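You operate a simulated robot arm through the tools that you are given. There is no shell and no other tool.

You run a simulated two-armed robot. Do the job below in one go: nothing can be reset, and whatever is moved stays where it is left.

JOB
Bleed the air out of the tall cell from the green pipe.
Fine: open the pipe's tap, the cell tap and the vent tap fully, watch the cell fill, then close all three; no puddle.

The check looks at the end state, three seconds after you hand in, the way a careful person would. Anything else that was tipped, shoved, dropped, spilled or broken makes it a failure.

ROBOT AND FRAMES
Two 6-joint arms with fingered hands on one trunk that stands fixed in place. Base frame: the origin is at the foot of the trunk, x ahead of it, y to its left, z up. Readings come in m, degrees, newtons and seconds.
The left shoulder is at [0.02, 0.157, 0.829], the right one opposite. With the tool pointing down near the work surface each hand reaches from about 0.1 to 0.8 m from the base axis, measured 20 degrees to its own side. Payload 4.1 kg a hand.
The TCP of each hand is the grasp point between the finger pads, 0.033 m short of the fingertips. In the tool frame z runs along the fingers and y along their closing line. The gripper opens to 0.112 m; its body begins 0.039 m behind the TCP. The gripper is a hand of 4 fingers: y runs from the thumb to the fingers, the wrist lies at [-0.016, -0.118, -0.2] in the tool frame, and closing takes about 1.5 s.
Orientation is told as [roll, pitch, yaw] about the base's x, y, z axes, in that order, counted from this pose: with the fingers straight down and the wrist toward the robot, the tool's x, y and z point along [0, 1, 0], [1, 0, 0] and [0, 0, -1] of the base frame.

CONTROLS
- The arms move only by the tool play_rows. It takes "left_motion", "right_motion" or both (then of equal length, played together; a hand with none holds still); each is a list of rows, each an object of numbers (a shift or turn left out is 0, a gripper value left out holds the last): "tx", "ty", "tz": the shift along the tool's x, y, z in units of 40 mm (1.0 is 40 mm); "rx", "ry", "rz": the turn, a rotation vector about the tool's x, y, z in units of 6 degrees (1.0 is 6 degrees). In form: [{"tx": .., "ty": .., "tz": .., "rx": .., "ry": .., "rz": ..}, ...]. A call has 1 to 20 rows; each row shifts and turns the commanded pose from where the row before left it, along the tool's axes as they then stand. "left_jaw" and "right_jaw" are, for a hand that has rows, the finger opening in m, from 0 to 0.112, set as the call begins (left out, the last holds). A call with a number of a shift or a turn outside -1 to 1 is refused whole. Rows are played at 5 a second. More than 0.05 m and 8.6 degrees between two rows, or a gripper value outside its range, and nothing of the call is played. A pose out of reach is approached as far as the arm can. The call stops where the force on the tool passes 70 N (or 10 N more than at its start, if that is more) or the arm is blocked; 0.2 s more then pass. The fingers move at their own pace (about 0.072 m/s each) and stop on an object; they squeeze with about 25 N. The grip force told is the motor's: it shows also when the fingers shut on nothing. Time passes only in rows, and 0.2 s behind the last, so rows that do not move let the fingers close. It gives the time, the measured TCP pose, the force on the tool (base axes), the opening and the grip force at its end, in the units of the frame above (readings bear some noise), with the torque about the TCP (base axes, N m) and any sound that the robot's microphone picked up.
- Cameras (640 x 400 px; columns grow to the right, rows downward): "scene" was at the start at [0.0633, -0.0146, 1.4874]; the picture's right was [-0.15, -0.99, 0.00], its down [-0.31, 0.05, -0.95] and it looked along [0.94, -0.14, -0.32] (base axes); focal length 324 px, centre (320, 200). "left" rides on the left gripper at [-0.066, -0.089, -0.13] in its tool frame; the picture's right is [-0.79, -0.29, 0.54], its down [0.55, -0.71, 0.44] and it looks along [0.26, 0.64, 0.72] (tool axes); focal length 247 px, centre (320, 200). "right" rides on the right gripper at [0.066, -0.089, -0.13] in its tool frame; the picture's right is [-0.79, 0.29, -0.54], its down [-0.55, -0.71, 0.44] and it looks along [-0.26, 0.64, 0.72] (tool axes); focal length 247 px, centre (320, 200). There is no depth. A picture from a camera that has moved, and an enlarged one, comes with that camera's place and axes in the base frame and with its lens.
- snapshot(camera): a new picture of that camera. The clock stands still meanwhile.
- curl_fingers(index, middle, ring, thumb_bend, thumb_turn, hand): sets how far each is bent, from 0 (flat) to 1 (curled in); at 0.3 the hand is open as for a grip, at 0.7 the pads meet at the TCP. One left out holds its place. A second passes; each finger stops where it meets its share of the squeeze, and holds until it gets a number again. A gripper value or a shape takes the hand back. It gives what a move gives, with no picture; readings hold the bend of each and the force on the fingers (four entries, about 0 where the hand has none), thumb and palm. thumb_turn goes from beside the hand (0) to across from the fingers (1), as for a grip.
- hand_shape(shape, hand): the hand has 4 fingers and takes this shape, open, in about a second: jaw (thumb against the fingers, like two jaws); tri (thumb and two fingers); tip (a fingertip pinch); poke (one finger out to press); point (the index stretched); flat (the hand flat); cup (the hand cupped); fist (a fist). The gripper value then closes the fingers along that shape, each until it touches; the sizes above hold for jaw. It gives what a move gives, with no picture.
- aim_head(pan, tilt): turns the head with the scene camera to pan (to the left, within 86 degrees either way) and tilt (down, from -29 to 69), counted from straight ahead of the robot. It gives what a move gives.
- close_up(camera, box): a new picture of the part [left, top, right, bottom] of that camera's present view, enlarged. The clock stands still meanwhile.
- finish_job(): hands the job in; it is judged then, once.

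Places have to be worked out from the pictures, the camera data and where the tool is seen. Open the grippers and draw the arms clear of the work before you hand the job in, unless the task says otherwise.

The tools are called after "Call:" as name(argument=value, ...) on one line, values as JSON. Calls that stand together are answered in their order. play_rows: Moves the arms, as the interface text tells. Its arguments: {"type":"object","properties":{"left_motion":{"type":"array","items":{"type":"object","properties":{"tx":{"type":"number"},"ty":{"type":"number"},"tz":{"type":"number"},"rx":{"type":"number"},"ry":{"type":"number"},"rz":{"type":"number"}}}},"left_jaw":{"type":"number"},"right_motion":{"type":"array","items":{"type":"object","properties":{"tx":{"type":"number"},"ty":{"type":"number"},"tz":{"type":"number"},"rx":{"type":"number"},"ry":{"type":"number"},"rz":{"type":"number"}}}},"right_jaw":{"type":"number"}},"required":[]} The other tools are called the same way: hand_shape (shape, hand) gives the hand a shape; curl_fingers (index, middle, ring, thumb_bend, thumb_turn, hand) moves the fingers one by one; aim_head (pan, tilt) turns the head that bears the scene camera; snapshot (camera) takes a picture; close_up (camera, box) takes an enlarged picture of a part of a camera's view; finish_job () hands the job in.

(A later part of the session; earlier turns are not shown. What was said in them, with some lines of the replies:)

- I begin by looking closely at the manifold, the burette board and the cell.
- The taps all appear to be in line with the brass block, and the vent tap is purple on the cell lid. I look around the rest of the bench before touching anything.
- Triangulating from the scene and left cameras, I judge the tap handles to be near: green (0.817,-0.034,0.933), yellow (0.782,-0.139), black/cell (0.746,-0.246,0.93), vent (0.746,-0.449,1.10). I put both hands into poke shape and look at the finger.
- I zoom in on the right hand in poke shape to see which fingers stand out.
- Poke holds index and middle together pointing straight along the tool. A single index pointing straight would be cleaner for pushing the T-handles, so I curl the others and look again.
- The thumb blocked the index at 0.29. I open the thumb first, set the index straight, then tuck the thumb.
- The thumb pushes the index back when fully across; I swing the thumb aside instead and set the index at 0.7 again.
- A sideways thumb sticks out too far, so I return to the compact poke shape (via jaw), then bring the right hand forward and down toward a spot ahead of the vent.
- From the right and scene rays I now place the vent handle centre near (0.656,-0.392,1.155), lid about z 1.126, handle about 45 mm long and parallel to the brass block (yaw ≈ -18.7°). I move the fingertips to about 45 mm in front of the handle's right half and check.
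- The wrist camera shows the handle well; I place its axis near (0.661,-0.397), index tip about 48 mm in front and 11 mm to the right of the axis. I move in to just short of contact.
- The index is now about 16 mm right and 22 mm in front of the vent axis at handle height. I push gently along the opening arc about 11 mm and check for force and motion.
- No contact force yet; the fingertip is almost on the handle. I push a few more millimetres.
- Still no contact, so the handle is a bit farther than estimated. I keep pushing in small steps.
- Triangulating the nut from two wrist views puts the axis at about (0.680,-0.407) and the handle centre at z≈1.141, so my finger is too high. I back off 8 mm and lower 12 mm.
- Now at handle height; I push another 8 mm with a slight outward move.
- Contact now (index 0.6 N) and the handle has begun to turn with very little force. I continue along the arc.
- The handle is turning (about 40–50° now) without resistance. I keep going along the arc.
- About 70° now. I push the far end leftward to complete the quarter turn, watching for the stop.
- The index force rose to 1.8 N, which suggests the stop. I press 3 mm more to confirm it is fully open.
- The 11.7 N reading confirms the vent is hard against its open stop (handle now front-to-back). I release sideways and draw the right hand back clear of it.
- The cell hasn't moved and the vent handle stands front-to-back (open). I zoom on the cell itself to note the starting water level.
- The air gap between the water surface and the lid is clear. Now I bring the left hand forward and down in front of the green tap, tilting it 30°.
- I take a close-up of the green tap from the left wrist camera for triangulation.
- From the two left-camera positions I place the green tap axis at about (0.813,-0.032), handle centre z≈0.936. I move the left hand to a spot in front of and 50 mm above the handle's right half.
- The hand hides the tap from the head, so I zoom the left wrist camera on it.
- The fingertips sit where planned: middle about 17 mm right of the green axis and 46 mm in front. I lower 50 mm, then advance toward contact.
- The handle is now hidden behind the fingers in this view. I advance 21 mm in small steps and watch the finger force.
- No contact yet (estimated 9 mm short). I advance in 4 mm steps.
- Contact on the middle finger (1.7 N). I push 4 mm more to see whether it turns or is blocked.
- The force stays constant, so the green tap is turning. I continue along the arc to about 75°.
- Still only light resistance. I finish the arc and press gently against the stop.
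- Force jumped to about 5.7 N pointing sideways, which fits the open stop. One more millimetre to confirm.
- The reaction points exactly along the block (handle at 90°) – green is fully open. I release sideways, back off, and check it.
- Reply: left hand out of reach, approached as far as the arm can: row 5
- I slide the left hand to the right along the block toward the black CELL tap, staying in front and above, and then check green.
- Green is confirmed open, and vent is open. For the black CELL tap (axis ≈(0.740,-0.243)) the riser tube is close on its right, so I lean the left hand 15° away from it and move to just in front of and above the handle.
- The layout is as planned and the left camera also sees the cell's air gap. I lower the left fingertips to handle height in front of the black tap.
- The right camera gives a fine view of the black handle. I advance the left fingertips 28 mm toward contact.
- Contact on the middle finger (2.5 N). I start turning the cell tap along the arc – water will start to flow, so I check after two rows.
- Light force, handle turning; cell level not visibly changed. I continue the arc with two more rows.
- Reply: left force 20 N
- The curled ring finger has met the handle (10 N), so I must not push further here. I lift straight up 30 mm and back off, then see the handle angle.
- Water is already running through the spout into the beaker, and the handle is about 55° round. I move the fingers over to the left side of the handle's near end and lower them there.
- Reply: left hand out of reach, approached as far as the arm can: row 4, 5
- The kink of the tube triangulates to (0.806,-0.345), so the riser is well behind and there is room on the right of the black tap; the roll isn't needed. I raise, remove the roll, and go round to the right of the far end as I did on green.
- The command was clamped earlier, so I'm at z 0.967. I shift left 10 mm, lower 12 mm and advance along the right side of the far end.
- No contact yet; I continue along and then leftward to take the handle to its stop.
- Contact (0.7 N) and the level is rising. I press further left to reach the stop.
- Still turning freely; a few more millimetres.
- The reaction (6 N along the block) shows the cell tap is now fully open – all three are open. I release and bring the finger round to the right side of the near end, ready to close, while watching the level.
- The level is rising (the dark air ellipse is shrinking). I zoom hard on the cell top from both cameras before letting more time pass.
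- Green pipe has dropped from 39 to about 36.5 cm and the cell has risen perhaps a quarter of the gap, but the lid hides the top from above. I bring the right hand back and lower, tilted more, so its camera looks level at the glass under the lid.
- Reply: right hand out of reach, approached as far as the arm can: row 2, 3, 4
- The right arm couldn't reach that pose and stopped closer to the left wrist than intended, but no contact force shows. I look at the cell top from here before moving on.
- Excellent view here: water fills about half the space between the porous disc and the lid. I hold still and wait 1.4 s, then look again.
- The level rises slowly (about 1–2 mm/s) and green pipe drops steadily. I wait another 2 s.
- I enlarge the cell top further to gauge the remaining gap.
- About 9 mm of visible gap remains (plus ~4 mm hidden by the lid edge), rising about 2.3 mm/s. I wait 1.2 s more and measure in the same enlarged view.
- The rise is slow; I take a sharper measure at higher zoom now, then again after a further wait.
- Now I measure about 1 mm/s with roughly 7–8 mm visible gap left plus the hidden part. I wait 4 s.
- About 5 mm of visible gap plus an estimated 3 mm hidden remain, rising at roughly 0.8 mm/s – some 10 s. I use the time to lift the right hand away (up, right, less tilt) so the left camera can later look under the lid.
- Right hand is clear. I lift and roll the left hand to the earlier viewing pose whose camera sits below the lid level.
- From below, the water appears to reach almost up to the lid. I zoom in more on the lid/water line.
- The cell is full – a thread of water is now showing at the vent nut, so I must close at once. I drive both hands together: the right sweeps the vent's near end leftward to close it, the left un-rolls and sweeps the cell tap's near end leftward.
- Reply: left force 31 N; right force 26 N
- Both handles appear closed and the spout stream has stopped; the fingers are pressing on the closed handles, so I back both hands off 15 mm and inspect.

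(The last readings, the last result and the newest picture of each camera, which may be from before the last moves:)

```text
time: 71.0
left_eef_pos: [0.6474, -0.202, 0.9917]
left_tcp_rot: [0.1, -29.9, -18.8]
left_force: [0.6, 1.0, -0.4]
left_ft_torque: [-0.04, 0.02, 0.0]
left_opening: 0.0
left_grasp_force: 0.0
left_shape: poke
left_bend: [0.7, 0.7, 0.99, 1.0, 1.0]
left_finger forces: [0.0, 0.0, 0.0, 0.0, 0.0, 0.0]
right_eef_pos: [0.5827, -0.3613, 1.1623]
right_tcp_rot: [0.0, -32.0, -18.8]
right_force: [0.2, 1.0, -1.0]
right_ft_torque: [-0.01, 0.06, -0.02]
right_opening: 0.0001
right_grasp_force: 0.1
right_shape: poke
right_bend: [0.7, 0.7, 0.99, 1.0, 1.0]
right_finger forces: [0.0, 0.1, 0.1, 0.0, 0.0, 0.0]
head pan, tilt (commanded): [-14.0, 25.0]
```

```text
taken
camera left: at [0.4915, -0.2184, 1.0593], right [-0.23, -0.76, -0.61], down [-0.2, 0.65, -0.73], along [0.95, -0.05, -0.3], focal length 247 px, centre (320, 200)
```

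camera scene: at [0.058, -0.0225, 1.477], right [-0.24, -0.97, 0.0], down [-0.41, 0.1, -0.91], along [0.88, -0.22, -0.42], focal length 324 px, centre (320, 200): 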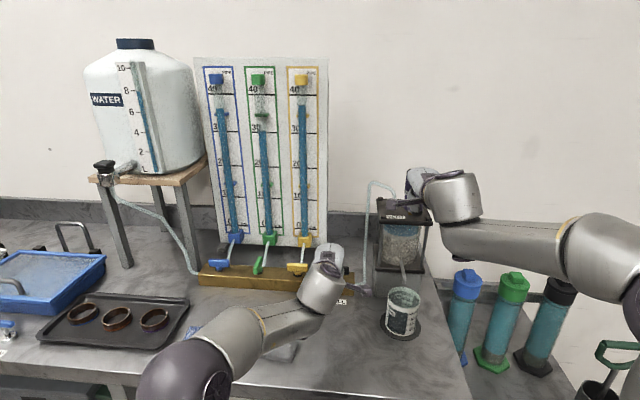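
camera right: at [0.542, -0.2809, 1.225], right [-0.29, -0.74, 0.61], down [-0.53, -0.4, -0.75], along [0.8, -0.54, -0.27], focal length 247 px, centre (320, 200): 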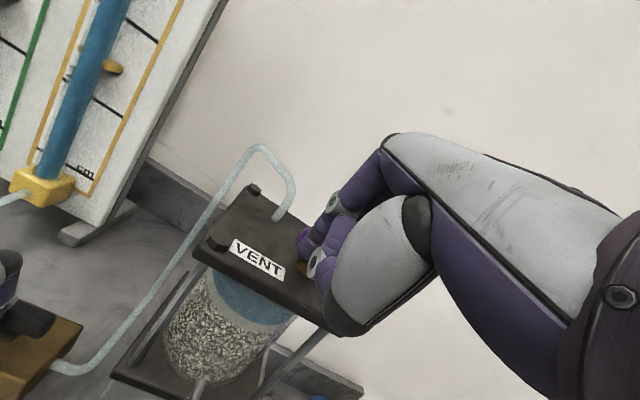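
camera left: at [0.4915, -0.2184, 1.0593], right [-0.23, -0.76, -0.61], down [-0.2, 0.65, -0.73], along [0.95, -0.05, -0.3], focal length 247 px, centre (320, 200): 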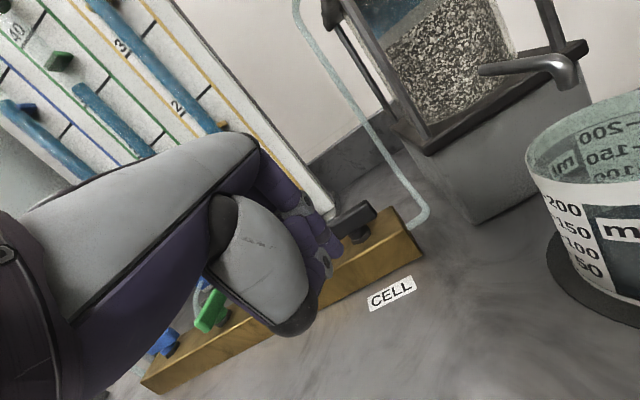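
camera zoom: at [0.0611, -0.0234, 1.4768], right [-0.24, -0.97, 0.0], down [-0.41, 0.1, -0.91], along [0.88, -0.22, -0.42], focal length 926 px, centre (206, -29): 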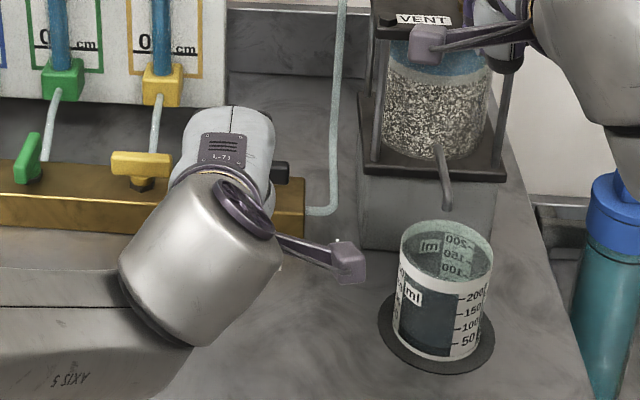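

Stream has stopped and no puddle is visible. I move the right hand aside for inspection while the left hand slides in front of the green tap, to the right of its near end.

Call:
play_rows(left_motion=[{"tx": 0.895}, {"tx": 0.895}, {"tx": 0.895}, {"tx": 0.895}, {"tx": 0.895}, {"ty": 0.693, "tz": 0.4}, {"ty": 0.693, "tz": 0.4}, {"ty": -0.219, "tz": 0.379}, {"ty": -0.219, "tz": 0.379}], right_motion=[{"tx": -0.7, "ty": -0.3, "tz": -0.5}, {"tx": -0.9, "ty": -0.3, "tz": -0.3}, {"tx": -0.6}, {}, {}, {}, {}, {}, {}])

Call:
close_up(camera="scene", box=[360, 180, 450, 240])

Call:
snapshot(camera="right")

Call:
close_up(camera="scene", box=[180, 210, 400, 330])

Call:
snapshot(camera="left")

```text
time: 73.0
left_eef_pos: [0.7668, -0.0506, 0.9553]
left_tcp_rot: [-0.1, -30.0, -18.8]
left_force: [-1.1, 0.2, 0.6]
left_ft_torque: [0.0, -0.02, -0.03]
left_opening: 0.0001
left_grasp_force: 0.1
left_shape: poke
left_bend: [0.7, 0.7, 0.99, 1.0, 1.0]
left_finger forces: [0.0, 0.0, 0.1, 0.1, 0.0, 0.0]
right_eef_pos: [0.5201, -0.4334, 1.1775]
right_tcp_rot: [0.0, -32.0, -18.8]
right_force: [0.0, 0.0, 0.2]
right_ft_torque: [0.01, -0.01, -0.02]
right_opening: 0.0003
right_grasp_force: 0.0
right_shape: poke
right_bend: [0.7, 0.7, 0.99, 1.0, 1.0]
right_finger forces: [0.0, 0.1, 0.0, 0.0, 0.0, 0.1]
head pan, tilt (commanded): [-14.0, 25.0]
```

```text
6.67 times, centred on (405, 210) of scene
camera zoom: at [0.0603, -0.0232, 1.4769], right [-0.24, -0.97, 0.0], down [-0.41, 0.1, -0.91], along [0.88, -0.22, -0.42], focal length 2160 px, centre (-247, 133)
```

zoom: 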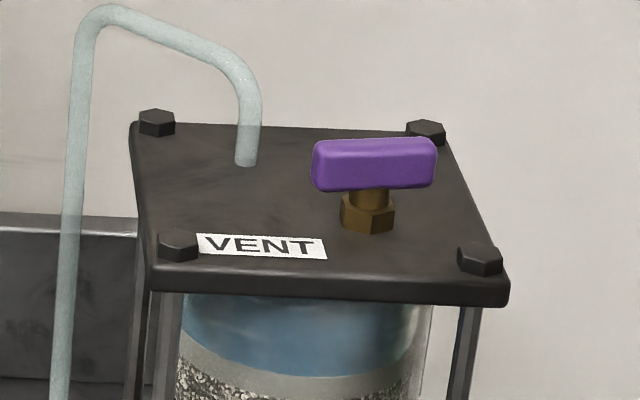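

```text
taken
camera right: at [0.404, -0.3265, 1.2414], right [-0.29, -0.74, 0.61], down [-0.53, -0.4, -0.75], along [0.8, -0.54, -0.27], focal length 247 px, centre (320, 200)
```

right: 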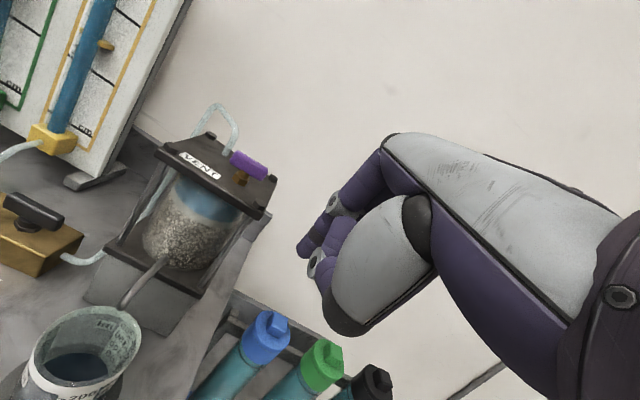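

```text
2.91 times, centred on (290, 270) of scene
camera zoom: at [0.0603, -0.0232, 1.4769], right [-0.24, -0.97, 0.0], down [-0.41, 0.1, -0.91], along [0.88, -0.22, -0.42], focal length 942 px, centre (407, -4)
```

zoom: 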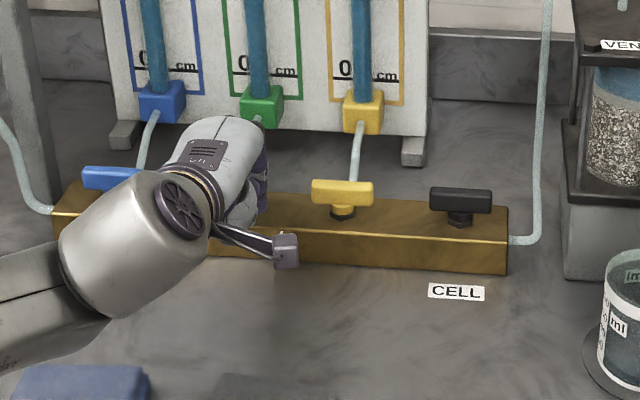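

```text
taken
camera left: at [0.6112, -0.0675, 1.0243], right [-0.23, -0.76, -0.61], down [-0.2, 0.65, -0.73], along [0.95, -0.05, -0.3], focal length 247 px, centre (320, 200)
```

left: 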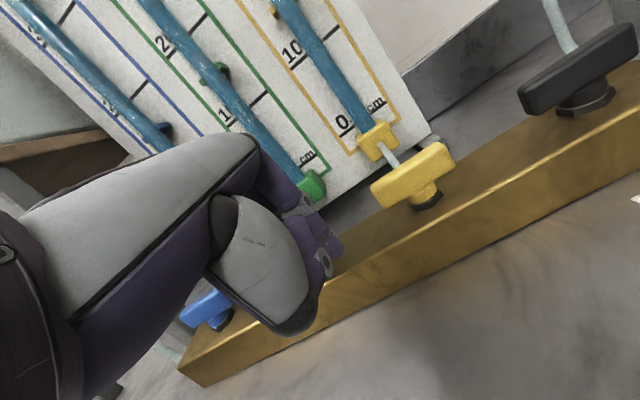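

The black CELL handle is back in its closed line, but the vent handle's right end sits slightly back (about 10° not closed). I bring the right index to the vent handle's left end, while the left hand sweeps the green tap closed.

Call:
play_rows(right_motion=[{"tx": 0.76, "ty": 0.64, "tz": 0.584}, {"tx": 0.76, "ty": 0.64, "tz": 0.584}, {"tx": 0.76, "ty": 0.64, "tz": 0.584}, {"ty": 0.09, "tz": 0.056}, {}], left_motion=[{"tx": 0.0925, "ty": 0.02, "tz": 0.011}, {"tx": 0.3025, "ty": -0.0996, "tz": -0.0575}, {"tx": 0.3225, "ty": 0.037, "tz": 0.021}, {"tx": 0.3, "ty": 0.171, "tz": 0.099}, {"ty": 0.02, "tz": 0.011}])

Call:
close_up(camera="right", box=[180, 130, 340, 270])

Call:
close_up(camera="scene", box=[180, 180, 440, 330])

Call:
close_up(camera="left", box=[220, 130, 480, 310])

```text
time: 74.2
left_eef_pos: [0.786, -0.0177, 0.9581]
left_tcp_rot: [0.2, -29.5, -18.7]
left_force: [-35.7, 4.6, 6.1]
left_ft_torque: [0.06, 0.66, -0.23]
left_opening: 0.0
left_grasp_force: 0.0
left_shape: poke
left_bend: [0.7, 0.7, 0.99, 1.0, 1.0]
left_finger forces: [27.1, 7.7, 0.0, 0.0, 0.0, 0.0]
left hand out of reach, approached as far as the arm can: row 4
right_eef_pos: [0.6492, -0.3827, 1.1583]
right_tcp_rot: [0.0, -32.1, -18.9]
right_force: [0.4, -0.3, 0.1]
right_ft_torque: [0.03, 0.01, -0.02]
right_opening: 0.0002
right_grasp_force: 0.1
right_shape: poke
right_bend: [0.7, 0.7, 0.99, 1.0, 1.0]
right_finger forces: [0.0, 0.1, 0.0, 0.1, 0.1, 0.0]
head pan, tilt (commanded): [-14.0, 25.0]
```

```text
2.86 times, centred on (260, 200) of right
camera zoom: at [0.5338, -0.274, 1.2233], right [-0.3, -0.74, 0.61], down [-0.53, -0.4, -0.75], along [0.8, -0.54, -0.27], focal length 706 px, centre (491, 200)
```

zoom: 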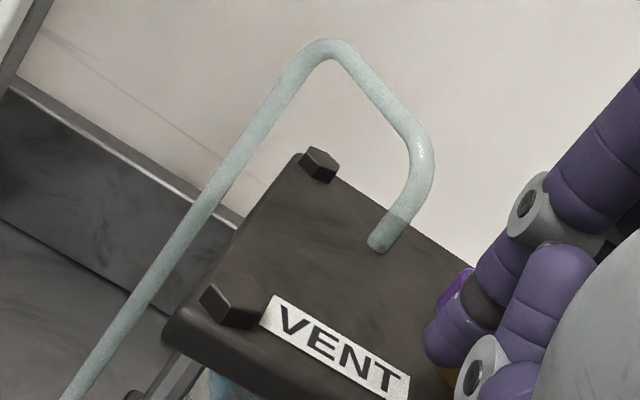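

```text
2.46 times, centred on (310, 255) of scene
camera zoom: at [0.0588, -0.023, 1.4769], right [-0.24, -0.97, 0.0], down [-0.41, 0.1, -0.91], along [0.88, -0.22, -0.42], focal length 798 px, centre (345, 65)
```

zoom: 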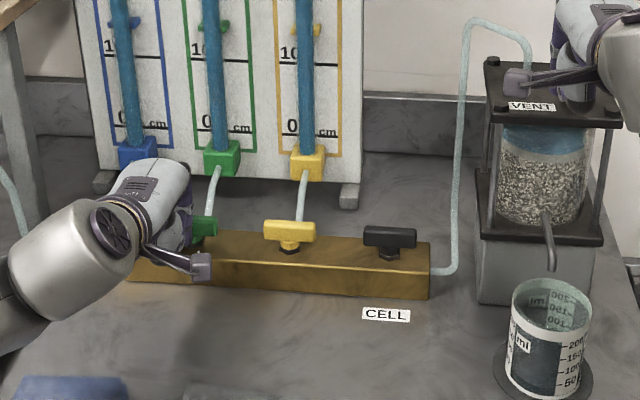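

```text
2.22 times, centred on (350, 220) of left
camera zoom: at [0.6316, -0.0355, 1.0275], right [-0.24, -0.75, -0.61], down [-0.21, 0.65, -0.73], along [0.95, -0.05, -0.31], focal length 549 px, centre (253, 156)
```

zoom: 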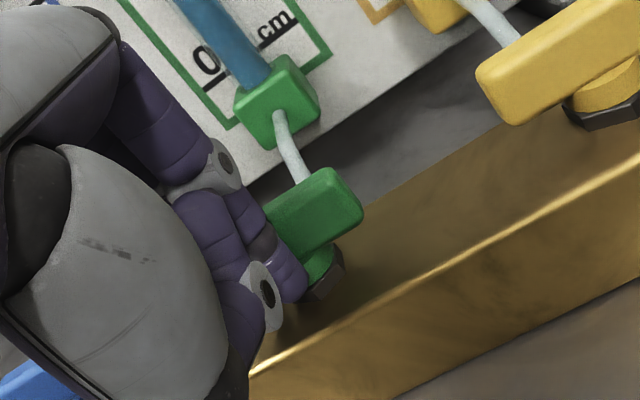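

The green handle looks closed and I'm pressing on it, so I back the left hand off; the right index advances onto the vent handle's left end.

Call:
play_rows(left_motion=[{"ty": -0.13, "tz": -0.075}, {"ty": -0.13, "tz": -0.075}, {}], right_motion=[{"tx": 0.04, "ty": 0.085, "tz": 0.053}, {"tx": 0.04, "ty": 0.085, "tz": 0.053}, {}])

Call:
close_up(camera="left", box=[220, 130, 480, 310])

Call:
close_up(camera="right", box=[250, 170, 330, 250])

```text
time: 75.0
left_eef_pos: [0.7797, -0.0165, 0.9622]
left_tcp_rot: [0.2, -29.6, -18.3]
left_force: [1.1, -0.8, -1.3]
left_ft_torque: [0.01, 0.03, -0.04]
left_opening: 0.0
left_grasp_force: 0.1
left_shape: poke
left_bend: [0.7, 0.7, 0.99, 1.0, 1.0]
left_finger forces: [0.0, 0.0, 0.0, 0.0, 0.1, 0.1]
left hand out of reach, approached as far as the arm can: row 2
right_eef_pos: [0.6593, -0.3824, 1.1585]
right_tcp_rot: [0.1, -32.1, -18.7]
right_force: [-4.9, 3.8, 1.1]
right_ft_torque: [-0.01, 0.07, 0.01]
right_opening: 0.0001
right_grasp_force: 0.1
right_shape: poke
right_bend: [0.7, 0.7, 0.99, 1.0, 1.0]
right_finger forces: [0.0, 6.7, 0.0, 0.1, 0.1, 0.0]
head pan, tilt (commanded): [-14.0, 25.0]
```

```text
2.22 times, centred on (350, 220) of left
camera zoom: at [0.6243, -0.0354, 1.0314], right [-0.23, -0.76, -0.61], down [-0.21, 0.65, -0.73], along [0.95, -0.04, -0.31], focal length 549 px, centre (253, 156)
```

zoom: 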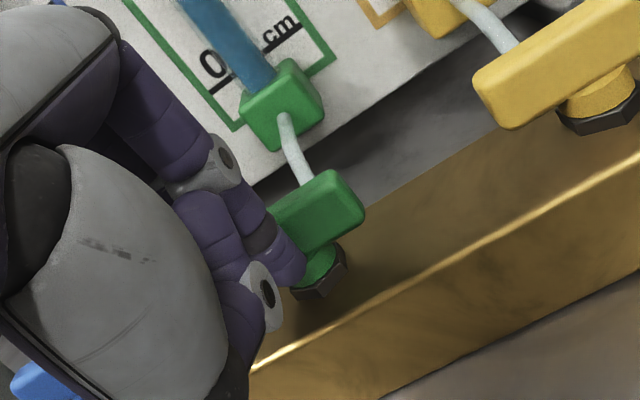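

```text
5.00 times, centred on (290, 210) of right
camera zoom: at [0.5429, -0.2739, 1.2231], right [-0.29, -0.74, 0.61], down [-0.53, -0.4, -0.75], along [0.8, -0.54, -0.27], focal length 1235 px, centre (470, 150)
```

zoom: 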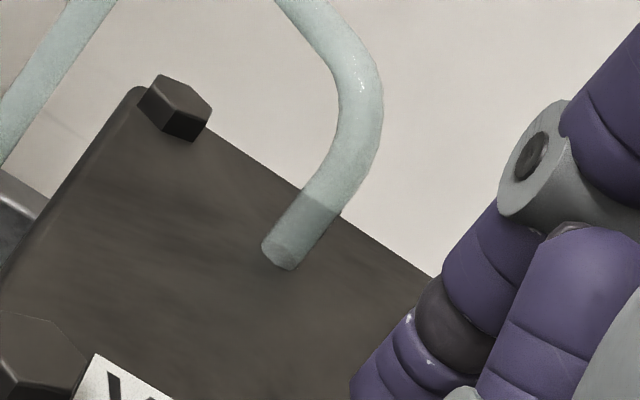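

The right middle finger touches near the axis before the index, so I shift the right hand 13 mm left to push the vent's left end with the middle finger; the left hand lifts off green and retreats.

Call:
play_rows(right_motion=[{"ty": -0.127, "tz": -0.08}, {"tx": 0.325}, {"ty": 0.1, "tz": 0.0625}, {"ty": 0.064, "tz": 0.04}, {}], left_motion=[{"ty": 0.1875, "tz": -0.325}, {"ty": 0.1875, "tz": -0.325}, {"ty": -0.6, "tz": -0.6}, {"ty": -0.6, "tz": -0.6}, {"ty": -0.6, "tz": -0.6}])

Call:
close_up(camera="scene", box=[180, 210, 360, 310])

Call:
close_up(camera="right", box=[200, 150, 340, 270])

Call:
snapshot(camera="left")

```text
time: 76.2
left_eef_pos: [0.6863, 0.0025, 1.0267]
left_tcp_rot: [0.3, -29.6, -18.5]
left_force: [0.2, 0.1, 0.0]
left_ft_torque: [0.01, 0.0, 0.01]
left_opening: 0.0
left_grasp_force: 0.1
left_shape: poke
left_bend: [0.7, 0.7, 0.99, 1.0, 1.0]
left_finger forces: [0.0, 0.1, 0.0, 0.0, 0.0, 0.0]
left hand out of reach, approached as far as the arm can: row 4, 5
right_eef_pos: [0.6638, -0.3713, 1.1598]
right_tcp_rot: [0.1, -32.0, -18.7]
right_force: [-21.8, 7.5, -2.3]
right_ft_torque: [0.07, 0.27, -0.28]
right_opening: 0.0001
right_grasp_force: 0.1
right_shape: poke
right_bend: [0.7, 0.7, 0.99, 1.0, 1.0]
right_finger forces: [0.0, 22.2, 0.0, 0.0, 0.0, 0.0]
head pan, tilt (commanded): [-14.0, 25.0]
```

```text
3.56 times, centred on (270, 260) of scene
camera zoom: at [0.0596, -0.0229, 1.4769], right [-0.24, -0.97, 0.0], down [-0.41, 0.1, -0.91], along [0.88, -0.22, -0.42], focal length 1152 px, centre (498, -13)
```

zoom: 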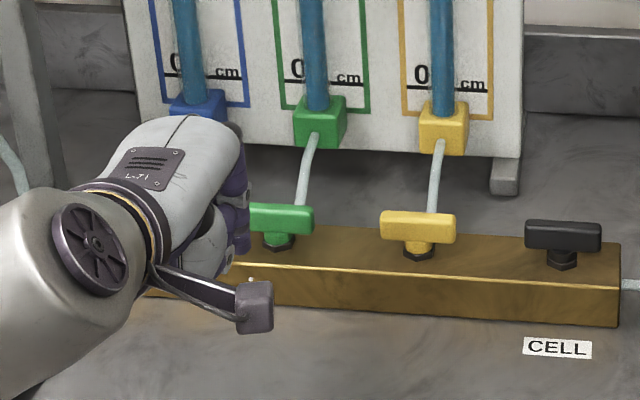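

```text
3.33 times, centred on (270, 210) of right
camera zoom: at [0.5482, -0.2628, 1.2242], right [-0.29, -0.74, 0.61], down [-0.53, -0.4, -0.75], along [0.8, -0.54, -0.27], focal length 823 px, centre (487, 167)
```

zoom: 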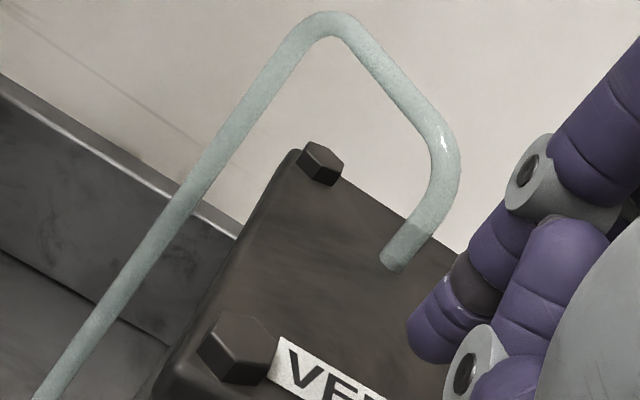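

```text
taken
camera left: at [0.5306, -0.0151, 1.0951], right [-0.23, -0.76, -0.61], down [-0.21, 0.65, -0.73], along [0.95, -0.04, -0.31], focal length 247 px, centre (320, 200)
```

left: 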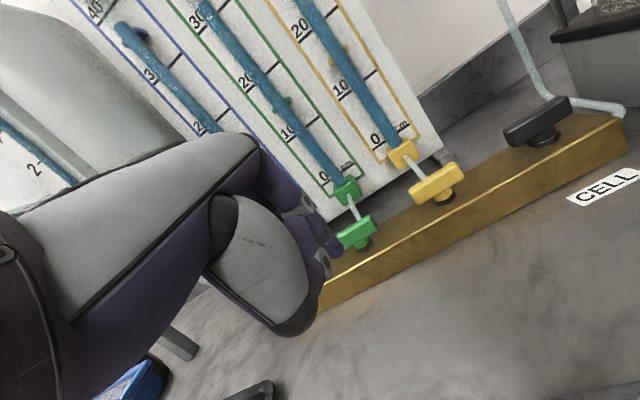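

The vent's left end is against its closed stop (22 N), and the green handle lines up with yellow and black. I back the right hand off and raise both hands clear.

Call:
play_rows(right_motion=[{"ty": -0.13, "tz": -0.08}, {"ty": -0.35, "tz": -0.22}, {"ty": -0.4, "tz": -0.6}, {"ty": -0.3, "tz": -0.8}, {"tx": -0.5, "tz": -0.8}, {"tx": -0.8, "tz": -0.5}], left_motion=[{"ty": 0.3, "tz": -0.55}, {"ty": 0.3, "tz": -0.55}, {"ty": 0.3, "tz": -0.55}, {"ty": 0.3, "tz": -0.55}, {"tz": -0.8}, {"tz": -0.8}])

Call:
snapshot(camera="scene")

Call:
close_up(camera="scene", box=[360, 180, 450, 240])

Call:
close_up(camera="scene", box=[180, 210, 360, 310])

Call:
close_up(camera="scene", box=[340, 230, 480, 360])

```text
time: 77.5
left_eef_pos: [0.6551, 0.0151, 1.1796]
left_tcp_rot: [0.0, -29.9, -18.9]
left_force: [1.5, 0.6, -0.2]
left_ft_torque: [-0.01, 0.0, -0.04]
left_opening: 0.0
left_grasp_force: 0.0
left_shape: poke
left_bend: [0.7, 0.7, 0.99, 1.0, 1.0]
left_finger forces: [0.0, 0.0, 0.0, 0.1, 0.1, 0.1]
right_eef_pos: [0.5506, -0.3874, 1.2359]
right_tcp_rot: [0.0, -31.9, -18.7]
right_force: [0.2, -0.4, -0.7]
right_ft_torque: [-0.01, 0.04, -0.03]
right_opening: 0.0
right_grasp_force: 0.0
right_shape: poke
right_bend: [0.7, 0.7, 0.99, 1.0, 1.0]
right_finger forces: [0.1, 0.1, 0.0, 0.1, 0.0, 0.1]
head pan, tilt (commanded): [-14.0, 25.0]
```

```text
taken
camera scene: at [0.0611, -0.0231, 1.4768], right [-0.24, -0.97, 0.0], down [-0.41, 0.1, -0.91], along [0.88, -0.22, -0.42], focal length 324 px, centre (320, 200)
```

scene: 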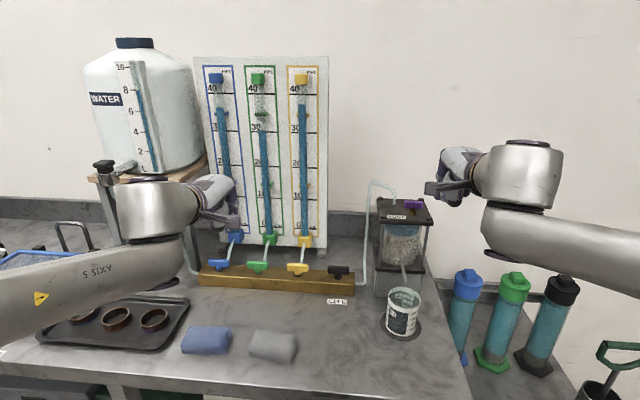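

```text
6.67 times, centred on (405, 210) of scene
camera zoom: at [0.0611, -0.0231, 1.4768], right [-0.24, -0.97, 0.0], down [-0.41, 0.1, -0.91], along [0.88, -0.22, -0.42], focal length 2160 px, centre (-247, 133)
```

zoom: 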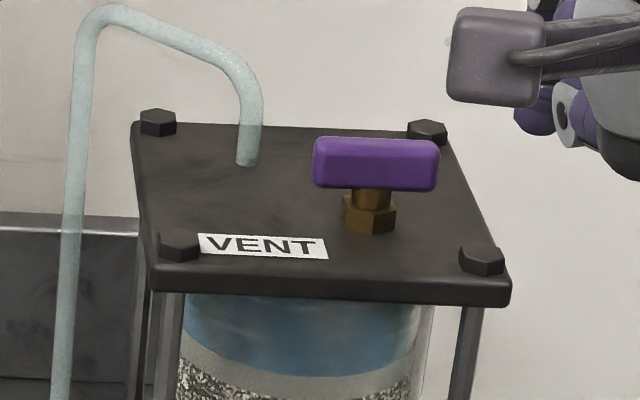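

```text
3.56 times, centred on (270, 260) of scene
camera zoom: at [0.0611, -0.0231, 1.4768], right [-0.24, -0.97, 0.0], down [-0.41, 0.1, -0.91], along [0.88, -0.22, -0.42], focal length 1152 px, centre (498, -13)
```

zoom: 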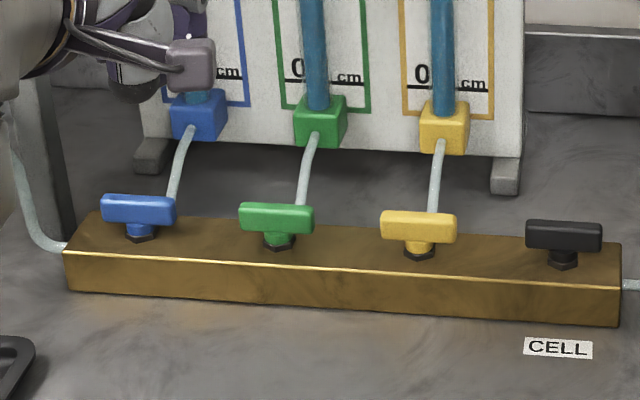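

```text
3.08 times, centred on (410, 295) of scene
camera zoom: at [0.0611, -0.0231, 1.4768], right [-0.24, -0.97, 0.0], down [-0.41, 0.1, -0.91], along [0.88, -0.22, -0.42], focal length 997 px, centre (43, -92)
```

zoom: 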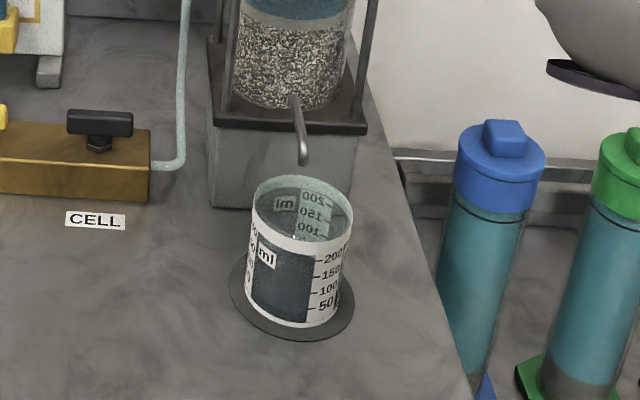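

All five handles are now in their original closed line. I check the cell's fill level, lid and bench for water with the right and left cameras.

Call:
snapshot(camera="right")

Call:
close_up(camera="right", box=[160, 150, 330, 310])

Call:
close_up(camera="scene", box=[376, 200, 436, 260])

Call:
snapshot(camera="left")

```text
taken
camera right: at [0.4335, -0.2794, 1.3002], right [-0.29, -0.74, 0.61], down [-0.53, -0.4, -0.75], along [0.8, -0.54, -0.27], focal length 247 px, centre (320, 200)
```

right: 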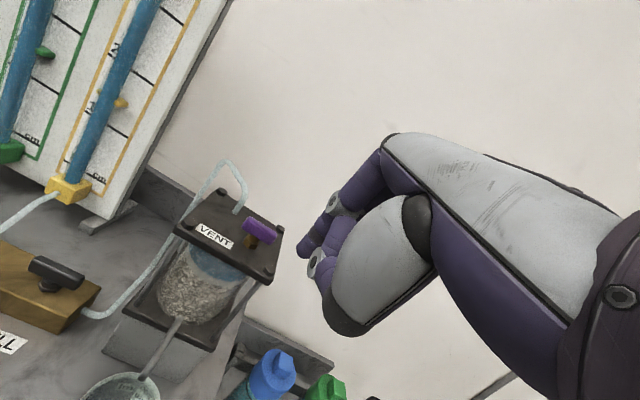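

```text
2.50 times, centred on (245, 230) of right
camera zoom: at [0.4335, -0.2794, 1.3002], right [-0.29, -0.74, 0.61], down [-0.53, -0.4, -0.75], along [0.8, -0.54, -0.27], focal length 617 px, centre (508, 125)
```

zoom: 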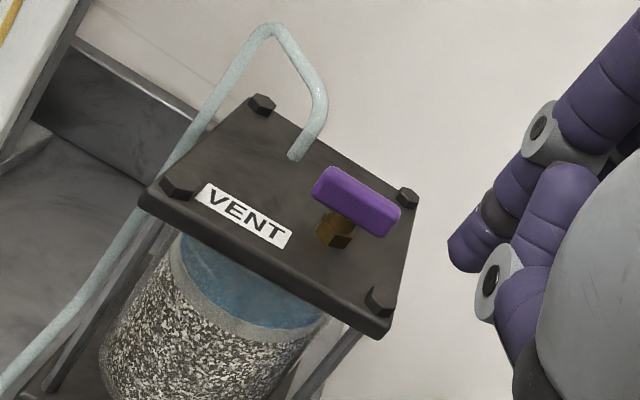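

```text
6.67 times, centred on (406, 230) of scene
camera zoom: at [0.0611, -0.0231, 1.4768], right [-0.24, -0.97, 0.0], down [-0.41, 0.1, -0.91], along [0.88, -0.22, -0.42], focal length 2160 px, centre (-253, 0)
```

zoom: 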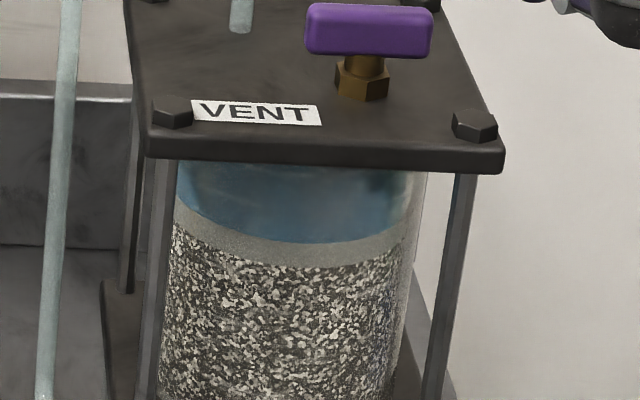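

```text
taken
camera left: at [0.4989, -0.0019, 1.2484], right [-0.24, -0.76, -0.61], down [-0.2, 0.65, -0.73], along [0.95, -0.05, -0.3], focal length 247 px, centre (320, 200)
```

left: 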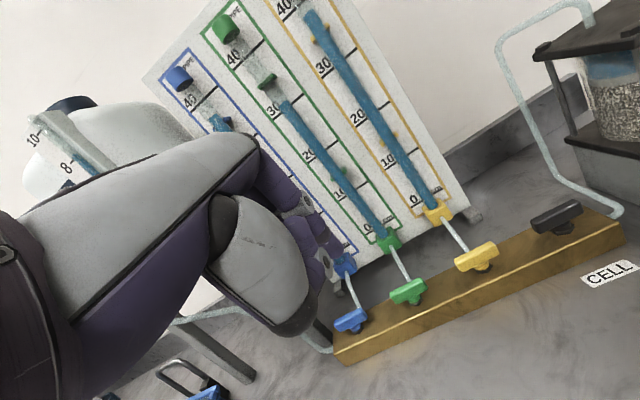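

Lid and bench look dry. I check the cell's top and green handle from the left camera once more.

Call:
close_up(camera="left", box=[530, 0, 640, 140])

Call:
close_up(camera="left", box=[320, 190, 640, 370])

Call:
close_up(camera="right", box=[0, 180, 260, 400])

```text
2.86 times, centred on (585, 70) of left
camera zoom: at [0.4989, -0.0019, 1.2484], right [-0.24, -0.76, -0.61], down [-0.2, 0.65, -0.73], along [0.95, -0.05, -0.3], focal length 706 px, centre (-437, 571)
```

zoom: 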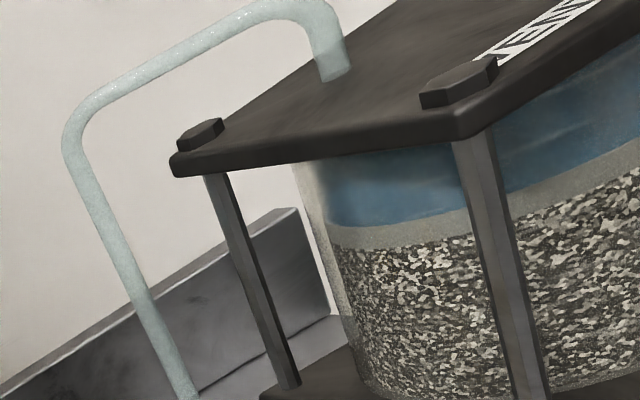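

```text
2.00 times, centred on (480, 280) of left
camera zoom: at [0.4989, -0.0019, 1.2484], right [-0.24, -0.76, -0.61], down [-0.2, 0.65, -0.73], along [0.95, -0.05, -0.3], focal length 494 px, centre (0, 40)
```

zoom: 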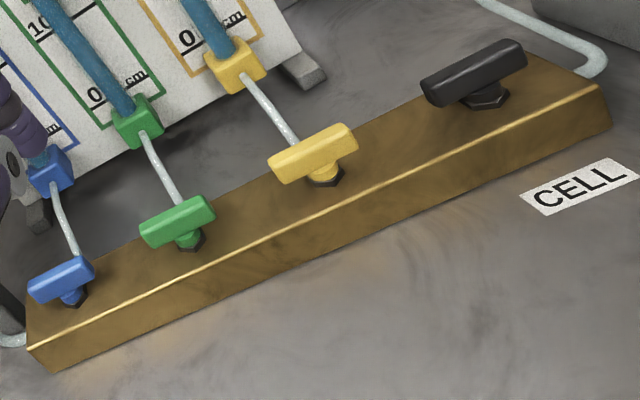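

```text
1.82 times, centred on (130, 290) of right
camera zoom: at [0.4335, -0.2794, 1.3002], right [-0.29, -0.74, 0.61], down [-0.53, -0.4, -0.75], along [0.8, -0.54, -0.27], focal length 449 px, centre (666, 36)
```

zoom: 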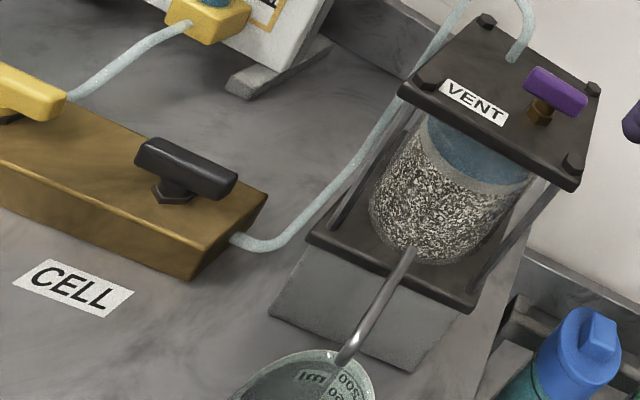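

The cell is full to the lid, all taps sit closed in line, and nothing is wet. I draw both arms back and up, levelling the hands, then open them.

Call:
play_rows(left_motion=[{"ty": -0.4, "tz": -0.9, "rx": 0.8}, {"ty": -0.4, "tz": -0.8, "rx": 0.8}, {"ty": -0.4, "tz": -0.8, "rx": 0.8}, {"ty": -0.5, "tz": -0.6, "rx": 0.8}, {"ty": -0.5, "tz": -0.4, "rx": 0.8}, {"ty": -0.5, "rx": 0.8}], right_motion=[{"ty": -0.4, "tz": -0.8, "rx": 0.8}, {"ty": -0.4, "tz": -0.6, "rx": 0.8}, {"ty": -0.4, "tz": -0.4, "rx": 0.8}, {"ty": -0.4, "rx": 0.8}, {"ty": -0.3, "rx": 0.8}, {"rx": 0.8}])

Call:
hand_shape(shape="jaw", hand="right")

Call:
hand_shape(shape="jaw", hand="left")

Call:
snapshot(camera="scene")

Call:
close_up(camera="scene", box=[180, 180, 480, 360])

```text
time: 79.0
left_eef_pos: [0.5066, 0.0654, 1.2796]
left_tcp_rot: [0.0, -1.1, -18.8]
left_force: [0.3, -0.9, 0.6]
left_ft_torque: [-0.01, -0.02, 0.02]
left_opening: 0.0003
left_grasp_force: 0.0
left_shape: poke
left_bend: [0.7, 0.7, 0.99, 1.0, 1.0]
left_finger forces: [0.0, 0.1, 0.1, 0.0, 0.0, 0.0]
right_eef_pos: [0.4515, -0.3521, 1.267]
right_tcp_rot: [0.1, -3.1, -18.7]
right_force: [0.1, 0.2, -0.4]
right_ft_torque: [0.01, -0.01, 0.0]
right_opening: 0.0
right_grasp_force: 0.1
right_shape: poke
right_bend: [0.7, 0.7, 0.99, 1.0, 1.0]
right_finger forces: [0.0, 0.1, 0.0, 0.0, 0.0, 0.1]
head pan, tilt (commanded): [-14.0, 25.0]
```

```text
time: 79.8
left_eef_pos: [0.5064, 0.0656, 1.2786]
left_tcp_rot: [0.0, -1.2, -18.7]
left_force: [0.7, -0.4, 0.8]
left_ft_torque: [0.02, 0.0, 0.0]
left_opening: 0.0
left_grasp_force: 0.1
left_shape: poke
left_bend: [0.7, 0.7, 0.99, 1.0, 1.0]
left_finger forces: [0.0, 0.0, 0.1, 0.0, 0.0, 0.0]
right_eef_pos: [0.4514, -0.3531, 1.2682]
right_tcp_rot: [0.0, -3.2, -18.7]
right_force: [-0.7, -0.1, -0.7]
right_ft_torque: [0.01, -0.01, -0.02]
right_opening: 0.1117
right_grasp_force: 0.1
right_shape: jaw
right_bend: [0.3, 0.3, 0.3, 0.3, 0.98]
right_finger forces: [0.0, 0.0, 0.0, 0.0, 0.1, 0.0]
head pan, tilt (commanded): [-14.0, 25.0]
```

```text
time: 80.8
left_eef_pos: [0.5075, 0.066, 1.2785]
left_tcp_rot: [0.1, -1.3, -18.7]
left_force: [-0.5, -0.1, -0.3]
left_ft_torque: [0.01, -0.03, -0.02]
left_opening: 0.1118
left_grasp_force: 0.0
left_shape: jaw
left_bend: [0.3, 0.3, 0.3, 0.3, 0.98]
left_finger forces: [0.0, 0.0, 0.0, 0.1, 0.0, 0.0]
right_eef_pos: [0.4514, -0.3522, 1.2669]
right_tcp_rot: [0.0, -3.2, -18.8]
right_force: [-0.5, 0.3, 0.0]
right_ft_torque: [0.01, -0.02, -0.01]
right_opening: 0.1116
right_grasp_force: 0.1
right_shape: jaw
right_bend: [0.3, 0.3, 0.3, 0.3, 0.98]
right_finger forces: [0.0, 0.0, 0.0, 0.1, 0.0, 0.1]
head pan, tilt (commanded): [-14.0, 25.0]
```

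```text
taken
camera scene: at [0.0604, -0.0232, 1.4769], right [-0.24, -0.97, 0.0], down [-0.41, 0.1, -0.91], along [0.88, -0.22, -0.42], focal length 324 px, centre (320, 200)
```

scene: 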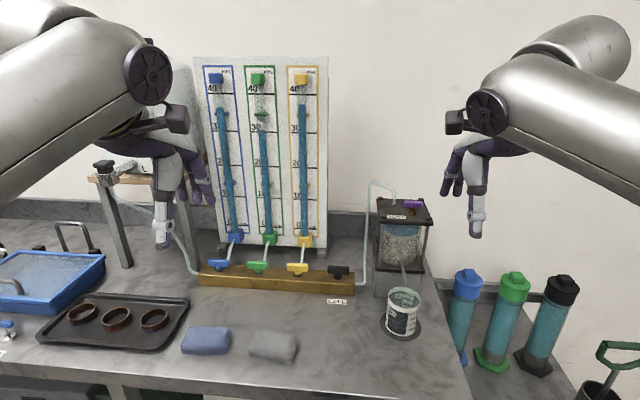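

```text
2.13 times, centred on (330, 270) of scene
camera zoom: at [0.0604, -0.0232, 1.4769], right [-0.24, -0.97, 0.0], down [-0.41, 0.1, -0.91], along [0.88, -0.22, -0.42], focal length 691 px, centre (299, 51)
```

zoom: 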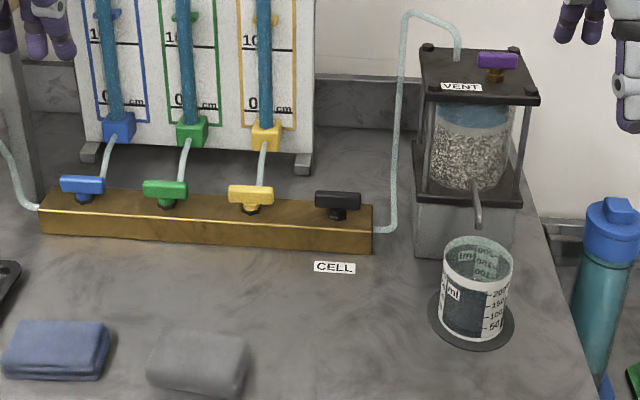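

All taps are closed, the cell is full, the spout no longer runs, and the bench and lid are dry. Both hands are open and clear, so I hand the job in.

Call:
finish_job()

```text
The job is handed in.
```

The tall cell is bled and full to the lid from the green pipe, and the green, cell and vent taps are all closed again. I opened each of the three until it reached its stop. I closed each one the same way.

- **Overflow at the vent:** I was slightly late spotting that the cell was full, and a thin thread of water showed at the vent nut for up to about two seconds before I closed up. I found no water on the lid or bench afterwards.
- **Spout:** Water also ran from the cell's spout into the beaker while it was filling. It stopped when the cell tap closed.
- **Vent tap:** My first close left the vent handle about 10° short. I pushed it again until it met its stop.

The blue and yellow pipe taps were not touched, and I saw nothing knocked or moved. Both hands are open and clear of the bench.
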